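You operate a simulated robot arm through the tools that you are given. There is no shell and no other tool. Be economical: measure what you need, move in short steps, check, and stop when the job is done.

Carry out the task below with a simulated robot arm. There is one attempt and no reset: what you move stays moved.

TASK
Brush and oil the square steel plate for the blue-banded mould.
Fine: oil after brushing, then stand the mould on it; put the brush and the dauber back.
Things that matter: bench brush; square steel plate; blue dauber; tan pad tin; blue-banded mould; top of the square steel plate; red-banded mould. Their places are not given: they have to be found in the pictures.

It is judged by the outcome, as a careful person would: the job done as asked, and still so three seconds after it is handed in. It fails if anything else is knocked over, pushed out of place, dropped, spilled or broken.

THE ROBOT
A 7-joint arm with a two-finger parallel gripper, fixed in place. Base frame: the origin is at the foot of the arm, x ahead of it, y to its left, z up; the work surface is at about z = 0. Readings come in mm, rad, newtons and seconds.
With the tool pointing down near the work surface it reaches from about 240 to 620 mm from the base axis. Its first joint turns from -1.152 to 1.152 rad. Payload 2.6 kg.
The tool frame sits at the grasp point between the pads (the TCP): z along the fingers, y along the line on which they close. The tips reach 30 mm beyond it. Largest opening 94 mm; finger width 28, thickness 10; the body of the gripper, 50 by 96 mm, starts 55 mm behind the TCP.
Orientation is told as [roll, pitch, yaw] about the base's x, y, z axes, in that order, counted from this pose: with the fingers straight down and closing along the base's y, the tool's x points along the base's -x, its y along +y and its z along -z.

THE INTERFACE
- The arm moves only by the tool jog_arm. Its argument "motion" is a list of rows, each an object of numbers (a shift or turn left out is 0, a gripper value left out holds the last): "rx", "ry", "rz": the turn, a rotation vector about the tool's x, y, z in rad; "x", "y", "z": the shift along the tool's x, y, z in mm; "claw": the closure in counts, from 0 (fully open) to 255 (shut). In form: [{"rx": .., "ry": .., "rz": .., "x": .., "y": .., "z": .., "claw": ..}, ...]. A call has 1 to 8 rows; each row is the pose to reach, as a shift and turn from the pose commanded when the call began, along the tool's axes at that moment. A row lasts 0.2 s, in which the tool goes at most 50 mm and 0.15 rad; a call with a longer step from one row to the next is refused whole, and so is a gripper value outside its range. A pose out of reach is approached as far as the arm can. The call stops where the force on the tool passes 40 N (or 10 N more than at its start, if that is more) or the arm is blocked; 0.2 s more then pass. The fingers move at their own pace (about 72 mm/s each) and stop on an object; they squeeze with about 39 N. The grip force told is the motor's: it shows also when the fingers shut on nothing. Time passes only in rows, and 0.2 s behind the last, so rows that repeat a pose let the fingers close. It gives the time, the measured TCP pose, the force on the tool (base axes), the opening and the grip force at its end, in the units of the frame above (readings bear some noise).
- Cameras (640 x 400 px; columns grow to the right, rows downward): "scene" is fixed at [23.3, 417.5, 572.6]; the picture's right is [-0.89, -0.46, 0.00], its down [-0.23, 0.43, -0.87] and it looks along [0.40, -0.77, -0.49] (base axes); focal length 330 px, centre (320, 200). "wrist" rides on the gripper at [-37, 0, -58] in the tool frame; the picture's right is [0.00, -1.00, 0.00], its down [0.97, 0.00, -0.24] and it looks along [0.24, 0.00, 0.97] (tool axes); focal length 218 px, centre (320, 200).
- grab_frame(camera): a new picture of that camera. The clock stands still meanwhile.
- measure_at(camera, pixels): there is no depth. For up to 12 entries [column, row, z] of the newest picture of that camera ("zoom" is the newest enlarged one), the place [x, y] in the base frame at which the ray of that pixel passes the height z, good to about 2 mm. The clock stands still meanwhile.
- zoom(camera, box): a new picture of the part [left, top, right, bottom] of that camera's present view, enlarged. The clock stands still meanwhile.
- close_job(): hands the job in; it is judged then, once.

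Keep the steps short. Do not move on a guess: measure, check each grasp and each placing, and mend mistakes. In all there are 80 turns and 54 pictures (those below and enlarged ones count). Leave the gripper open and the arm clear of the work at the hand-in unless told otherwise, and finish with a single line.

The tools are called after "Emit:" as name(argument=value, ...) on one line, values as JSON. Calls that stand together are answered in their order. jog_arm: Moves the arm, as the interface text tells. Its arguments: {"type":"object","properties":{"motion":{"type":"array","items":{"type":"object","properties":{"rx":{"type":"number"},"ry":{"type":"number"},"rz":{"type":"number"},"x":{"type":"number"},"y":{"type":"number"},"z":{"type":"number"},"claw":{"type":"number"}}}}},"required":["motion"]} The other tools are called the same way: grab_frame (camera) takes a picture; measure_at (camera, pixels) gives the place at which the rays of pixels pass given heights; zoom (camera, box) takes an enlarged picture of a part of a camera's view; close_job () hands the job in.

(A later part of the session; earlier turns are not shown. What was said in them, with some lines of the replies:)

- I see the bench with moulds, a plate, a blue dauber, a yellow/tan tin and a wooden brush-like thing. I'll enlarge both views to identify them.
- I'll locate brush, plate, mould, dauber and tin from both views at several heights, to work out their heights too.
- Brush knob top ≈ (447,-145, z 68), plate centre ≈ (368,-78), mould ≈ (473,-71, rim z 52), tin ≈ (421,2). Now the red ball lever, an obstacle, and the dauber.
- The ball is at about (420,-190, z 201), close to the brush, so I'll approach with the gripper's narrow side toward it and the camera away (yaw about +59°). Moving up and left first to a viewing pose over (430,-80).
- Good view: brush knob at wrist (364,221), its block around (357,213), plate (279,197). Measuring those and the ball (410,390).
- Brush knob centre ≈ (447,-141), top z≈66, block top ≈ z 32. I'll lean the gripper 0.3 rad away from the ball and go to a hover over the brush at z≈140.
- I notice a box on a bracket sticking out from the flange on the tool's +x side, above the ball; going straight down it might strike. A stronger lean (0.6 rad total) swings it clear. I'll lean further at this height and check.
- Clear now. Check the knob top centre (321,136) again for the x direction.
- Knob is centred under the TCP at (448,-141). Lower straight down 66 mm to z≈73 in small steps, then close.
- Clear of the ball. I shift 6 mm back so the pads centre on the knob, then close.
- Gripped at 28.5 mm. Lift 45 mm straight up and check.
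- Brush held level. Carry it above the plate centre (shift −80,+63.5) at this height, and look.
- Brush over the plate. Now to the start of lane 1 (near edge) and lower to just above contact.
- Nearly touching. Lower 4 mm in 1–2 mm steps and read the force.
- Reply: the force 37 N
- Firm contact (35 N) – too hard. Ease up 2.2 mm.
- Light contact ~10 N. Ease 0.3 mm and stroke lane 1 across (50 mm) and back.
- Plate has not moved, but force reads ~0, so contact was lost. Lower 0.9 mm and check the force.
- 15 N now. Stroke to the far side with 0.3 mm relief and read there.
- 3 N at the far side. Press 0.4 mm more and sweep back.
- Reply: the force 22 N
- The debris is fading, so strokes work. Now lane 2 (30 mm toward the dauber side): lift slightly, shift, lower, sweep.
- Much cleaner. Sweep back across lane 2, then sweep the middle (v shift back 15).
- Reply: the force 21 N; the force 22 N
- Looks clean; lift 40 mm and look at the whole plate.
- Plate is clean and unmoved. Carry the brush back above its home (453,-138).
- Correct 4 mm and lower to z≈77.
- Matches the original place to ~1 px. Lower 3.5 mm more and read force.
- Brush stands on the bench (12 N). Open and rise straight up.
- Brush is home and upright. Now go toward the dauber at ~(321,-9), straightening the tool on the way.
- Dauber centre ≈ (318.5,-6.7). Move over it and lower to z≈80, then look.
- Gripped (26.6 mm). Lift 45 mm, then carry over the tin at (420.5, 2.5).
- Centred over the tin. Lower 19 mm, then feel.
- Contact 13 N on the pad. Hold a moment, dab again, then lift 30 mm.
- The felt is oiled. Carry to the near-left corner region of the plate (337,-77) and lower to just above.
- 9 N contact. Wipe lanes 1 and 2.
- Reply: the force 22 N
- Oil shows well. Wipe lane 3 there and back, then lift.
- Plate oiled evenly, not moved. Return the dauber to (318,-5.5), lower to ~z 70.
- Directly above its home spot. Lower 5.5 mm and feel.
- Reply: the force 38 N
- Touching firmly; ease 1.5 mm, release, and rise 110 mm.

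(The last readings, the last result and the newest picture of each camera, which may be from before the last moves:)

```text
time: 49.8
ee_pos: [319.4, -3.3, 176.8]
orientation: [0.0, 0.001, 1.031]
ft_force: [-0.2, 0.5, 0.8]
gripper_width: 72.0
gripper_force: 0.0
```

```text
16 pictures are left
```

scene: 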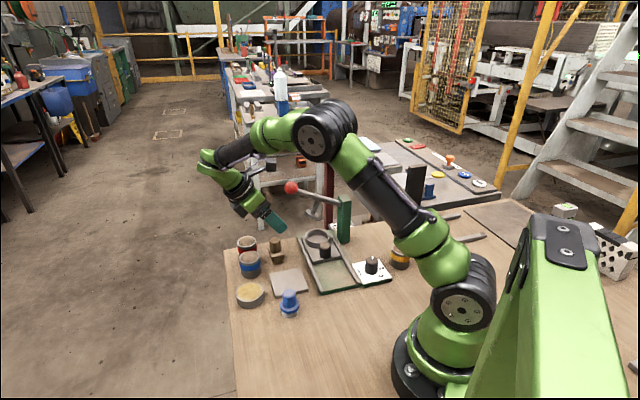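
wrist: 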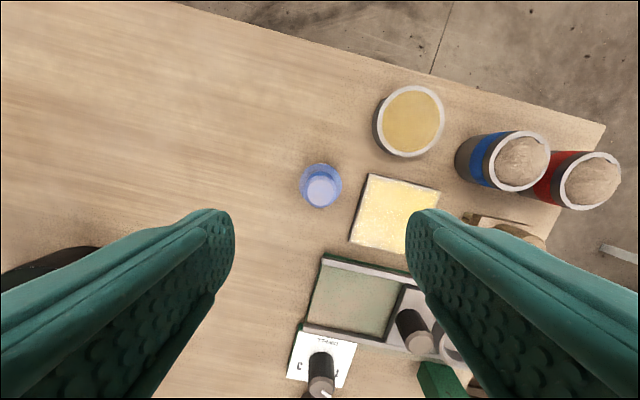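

Dauber upright at home. Now turn toward yaw −0.89 while moving above the blue mould (473,-68).

Emit:
jog_arm(motion=[{"x": -3.4, "y": -23.6, "z": -5, "rz": 0.14}, {"x": -6.8, "y": -47.2, "z": -10, "rz": 0.28}, {"x": -10.2, "y": -70.8, "z": -15, "rz": 0.42}, {"x": -13.6, "y": -94.4, "z": -15, "rz": 0.56}, {"x": -17, "y": -118, "z": -15, "rz": 0.7}, {"x": -20.4, "y": -141.6, "z": -15, "rz": 0.84}, {"x": -23.7, "y": -165.1, "z": -15, "rz": 0.98}])

Emit:
jog_arm(motion=[{"rz": 0.14}, {"rz": 0.28}, {"rz": 0.42}, {"rz": 0.56}, {"rz": 0.7}, {"rz": 0.84}, {"rz": 0.94}, {"rz": 0.94}])

Emit:
grab_frame(camera="wrist")

```text
time: 51.4
ee_pos: [472.1, -66.5, 189.0]
orientation: [0.001, 0.0, 0.047]
ft_force: [0.4, 0.4, 0.0]
gripper_width: 71.8
gripper_force: 0.1
```

```text
time: 53.2
ee_pos: [471.0, -67.1, 189.0]
orientation: [-0.001, -0.001, -0.891]
ft_force: [0.2, -0.3, -0.1]
gripper_width: 72.0
gripper_force: 0.1
```

```text
15 pictures are left
```

wrist: 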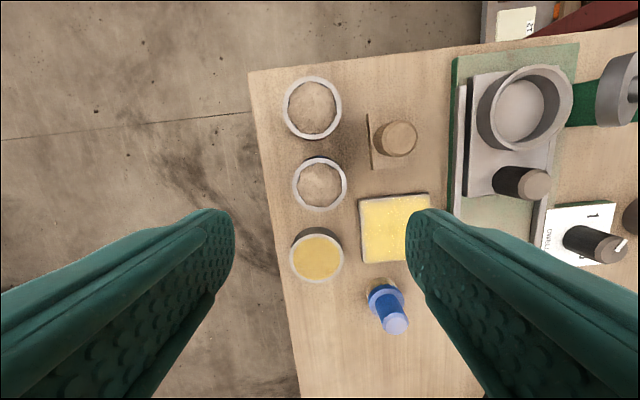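

Emit:
measure_at(camera="wrist", pixels=[[320, 184, 52], [292, 184, 52], [348, 184, 52], [320, 157, 52], [320, 211, 52], [312, 108, 55], [371, 167, 33], [368, 115, 33], [399, 228, 10], [316, 252, 24], [317, 280, 24]])

```text
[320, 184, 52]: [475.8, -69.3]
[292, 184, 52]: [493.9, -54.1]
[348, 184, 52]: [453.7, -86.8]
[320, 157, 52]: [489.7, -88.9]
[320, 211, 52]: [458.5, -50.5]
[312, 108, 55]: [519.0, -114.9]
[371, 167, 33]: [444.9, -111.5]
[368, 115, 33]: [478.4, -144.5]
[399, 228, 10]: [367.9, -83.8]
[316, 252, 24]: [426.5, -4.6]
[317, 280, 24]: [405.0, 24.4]
```

Mould centre ≈ (474,-69.5). Narrow the opening to ~62 mm, centre, and lower to z≈95 for a check.

Emit:
jog_arm(motion=[{"x": -3.8, "y": 0.8, "z": 25, "claw": 87}, {"x": -3.8, "y": 0.8, "z": 55}, {"x": -3.8, "y": 0.8, "z": 80}, {"x": -3.8, "y": 0.8, "z": 92}, {"x": -3.8, "y": 0.8, "z": 92}])

Emit:
grab_frame(camera="wrist")

Emit:
zoom(camera="scene", box=[206, 190, 334, 270])

```text
time: 54.4
ee_pos: [476.4, -71.7, 96.3]
orientation: [0.0, 0.0, -0.891]
ft_force: [0.4, -0.2, -0.3]
gripper_width: 62.0
gripper_force: 0.0
```

```text
14 pictures are left
```

wrist: 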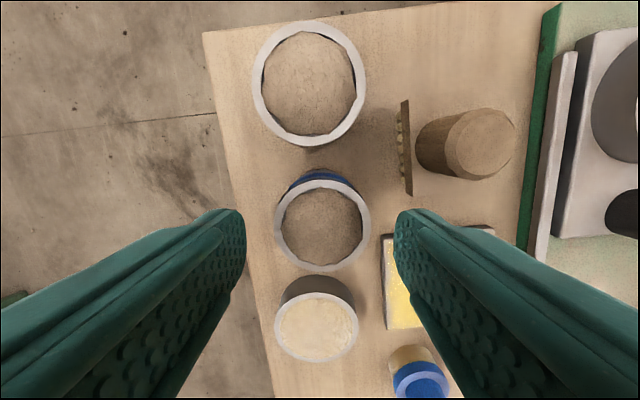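

```text
5.00 times, centred on (270, 230) of scene
```

zoom: 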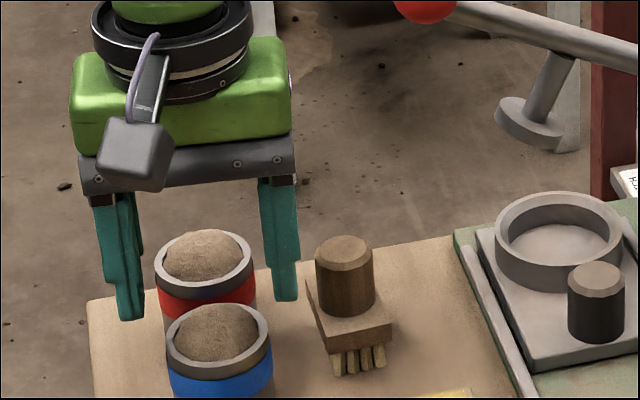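

Emit:
measure_at(camera="wrist", pixels=[[323, 225, 52], [275, 224, 52], [371, 224, 52], [323, 182, 52], [323, 269, 52], [413, 193, 33], [410, 102, 33]])

```text
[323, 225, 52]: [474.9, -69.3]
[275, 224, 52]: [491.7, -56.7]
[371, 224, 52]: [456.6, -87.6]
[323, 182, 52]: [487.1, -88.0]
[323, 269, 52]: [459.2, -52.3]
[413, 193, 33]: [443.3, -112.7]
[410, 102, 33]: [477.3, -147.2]
```

Aligned within ~1–2 mm. Lower 52 mm to z≈44 and close gently.

Emit:
jog_arm(motion=[{"z": 15}, {"z": 30}, {"z": 42}, {"z": 52}, {"z": 52}, {"z": 52, "claw": 255}, {"z": 52}, {"z": 52}])

Emit:
zoom(camera="scene", box=[206, 210, 334, 290])

```text
time: 56.2
ee_pos: [475.7, -69.5, 45.5]
orientation: [-0.002, 0.001, -0.889]
ft_force: [-1.9, 1.3, 1.0]
gripper_width: 50.0
gripper_force: 38.9
```

```text
5.00 times, centred on (270, 250) of scene
```

zoom: 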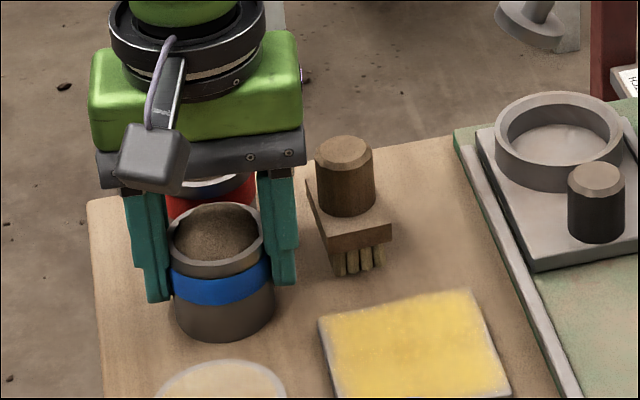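

Gripped at 50 mm. Lift 35 mm slowly, then carry level to the plate centre (−106,−8).

Emit:
jog_arm(motion=[{"z": -8}, {"z": -20}, {"z": -35}, {"z": -35}])

Emit:
jog_arm(motion=[{"x": 10, "y": -14.5}, {"x": 20.2, "y": -29}, {"x": 30.3, "y": -43.7}, {"x": 40.4, "y": -58.3}, {"x": 50.5, "y": -72.8}, {"x": 60.5, "y": -87.4}, {"x": 60.5, "y": -87.4}])

Emit:
zoom(camera="scene", box=[222, 220, 350, 300])

Emit:
grab_frame(camera="wrist")

```text
time: 57.2
ee_pos: [474.8, -70.7, 80.7]
orientation: [0.0, 0.0, -0.89]
ft_force: [0.4, -0.5, -3.7]
gripper_width: 49.5
gripper_force: 39.1
```

```text
time: 58.8
ee_pos: [370.1, -77.7, 79.7]
orientation: [0.0, 0.0, -0.889]
ft_force: [-0.2, -0.9, -3.7]
gripper_width: 49.8
gripper_force: 39.7
```

```text
5.00 times, centred on (286, 260) of scene
```

zoom: 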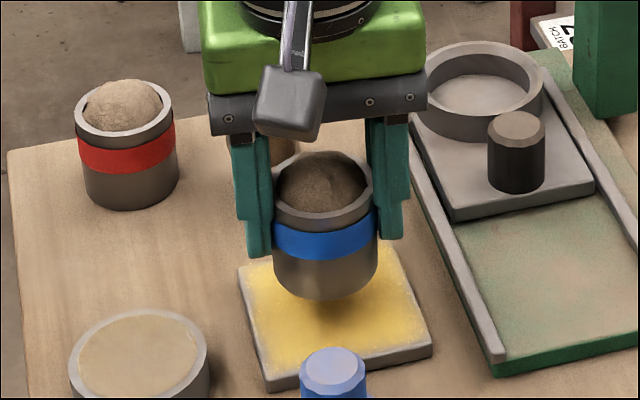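

```text
10 pictures are left
```

wrist: 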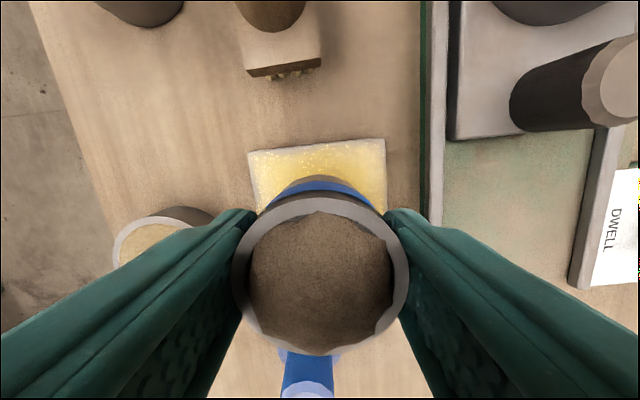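

Mould is centred over the plate. Lower 22 mm, then feel; also verify plate corners.

Emit:
measure_at(camera="wrist", pixels=[[249, 152, 10], [385, 139, 10], [425, 180, 15]])

Emit:
jog_arm(motion=[{"z": 8}, {"z": 16}, {"z": 21}, {"z": 21}])

```text
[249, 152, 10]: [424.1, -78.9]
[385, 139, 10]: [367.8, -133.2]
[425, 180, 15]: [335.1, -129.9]
```

```text
time: 59.8
ee_pos: [368.1, -79.1, 60.1]
orientation: [0.0, -0.001, -0.89]
ft_force: [0.5, 0.1, -4.3]
gripper_width: 49.6
gripper_force: 39.1
```

Emit:
jog_arm(motion=[{"z": 1.5}, {"z": 3}, {"z": 3}])

```text
time: 60.6
ee_pos: [367.9, -78.6, 55.9]
orientation: [0.0, 0.001, -0.888]
ft_force: [-5.1, 0.8, 9.2]
gripper_width: 49.6
gripper_force: 38.8
```

Mould is seated (force went from −4 to +9 N). Open to 62 mm and look.

Emit:
jog_arm(motion=[{"claw": 87}, {"claw": 87}, {"claw": 87}, {"claw": 87}])

Emit:
zoom(camera="scene", box=[222, 220, 350, 300])

```text
time: 61.6
ee_pos: [369.2, -80.5, 55.9]
orientation: [0.0, 0.001, -0.889]
ft_force: [0.2, 1.2, 0.2]
gripper_width: 62.1
gripper_force: 0.1
```

```text
5.00 times, centred on (286, 260) of scene
```

zoom: 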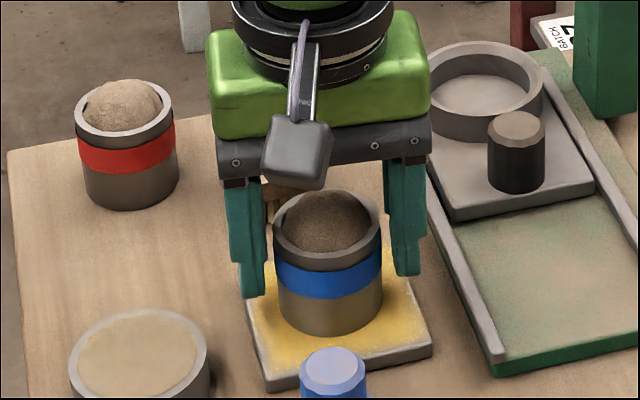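

Mould stands free on the plate. Rise straight up 150 mm, opening fully once clear.

Emit:
jog_arm(motion=[{"z": -15}, {"z": -40}, {"z": -75}, {"z": -110}, {"z": -150, "claw": 0}, {"z": -180}, {"z": -180}])

Emit:
zoom(camera="scene", box=[214, 210, 406, 330])

Emit:
grab_frame(camera="wrist")

```text
time: 63.2
ee_pos: [369.8, -78.5, 236.4]
orientation: [-0.001, 0.001, -0.89]
ft_force: [-0.6, -0.6, -0.1]
gripper_width: 94.1
gripper_force: 0.2
```

```text
3.33 times, centred on (310, 270) of scene
```

zoom: 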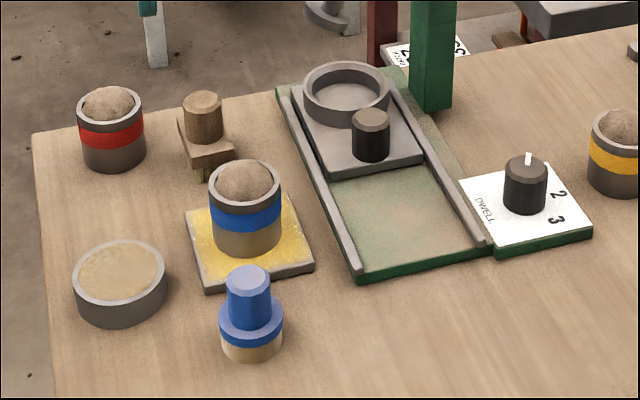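

```text
7 pictures are left
```

wrist: 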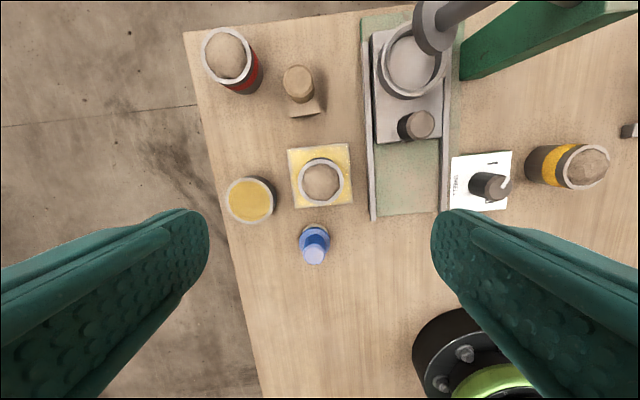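

The mould stands in the middle of the oiled plate. The brush and dauber are upright at their places, nothing else has moved, and the gripper is open and clear. Handing in.

Emit:
close_job()

```text
The job is handed in.
```

The square steel plate is brushed and oiled, the blue-banded mould stands centred on it, and the brush and dauber are back in their places.
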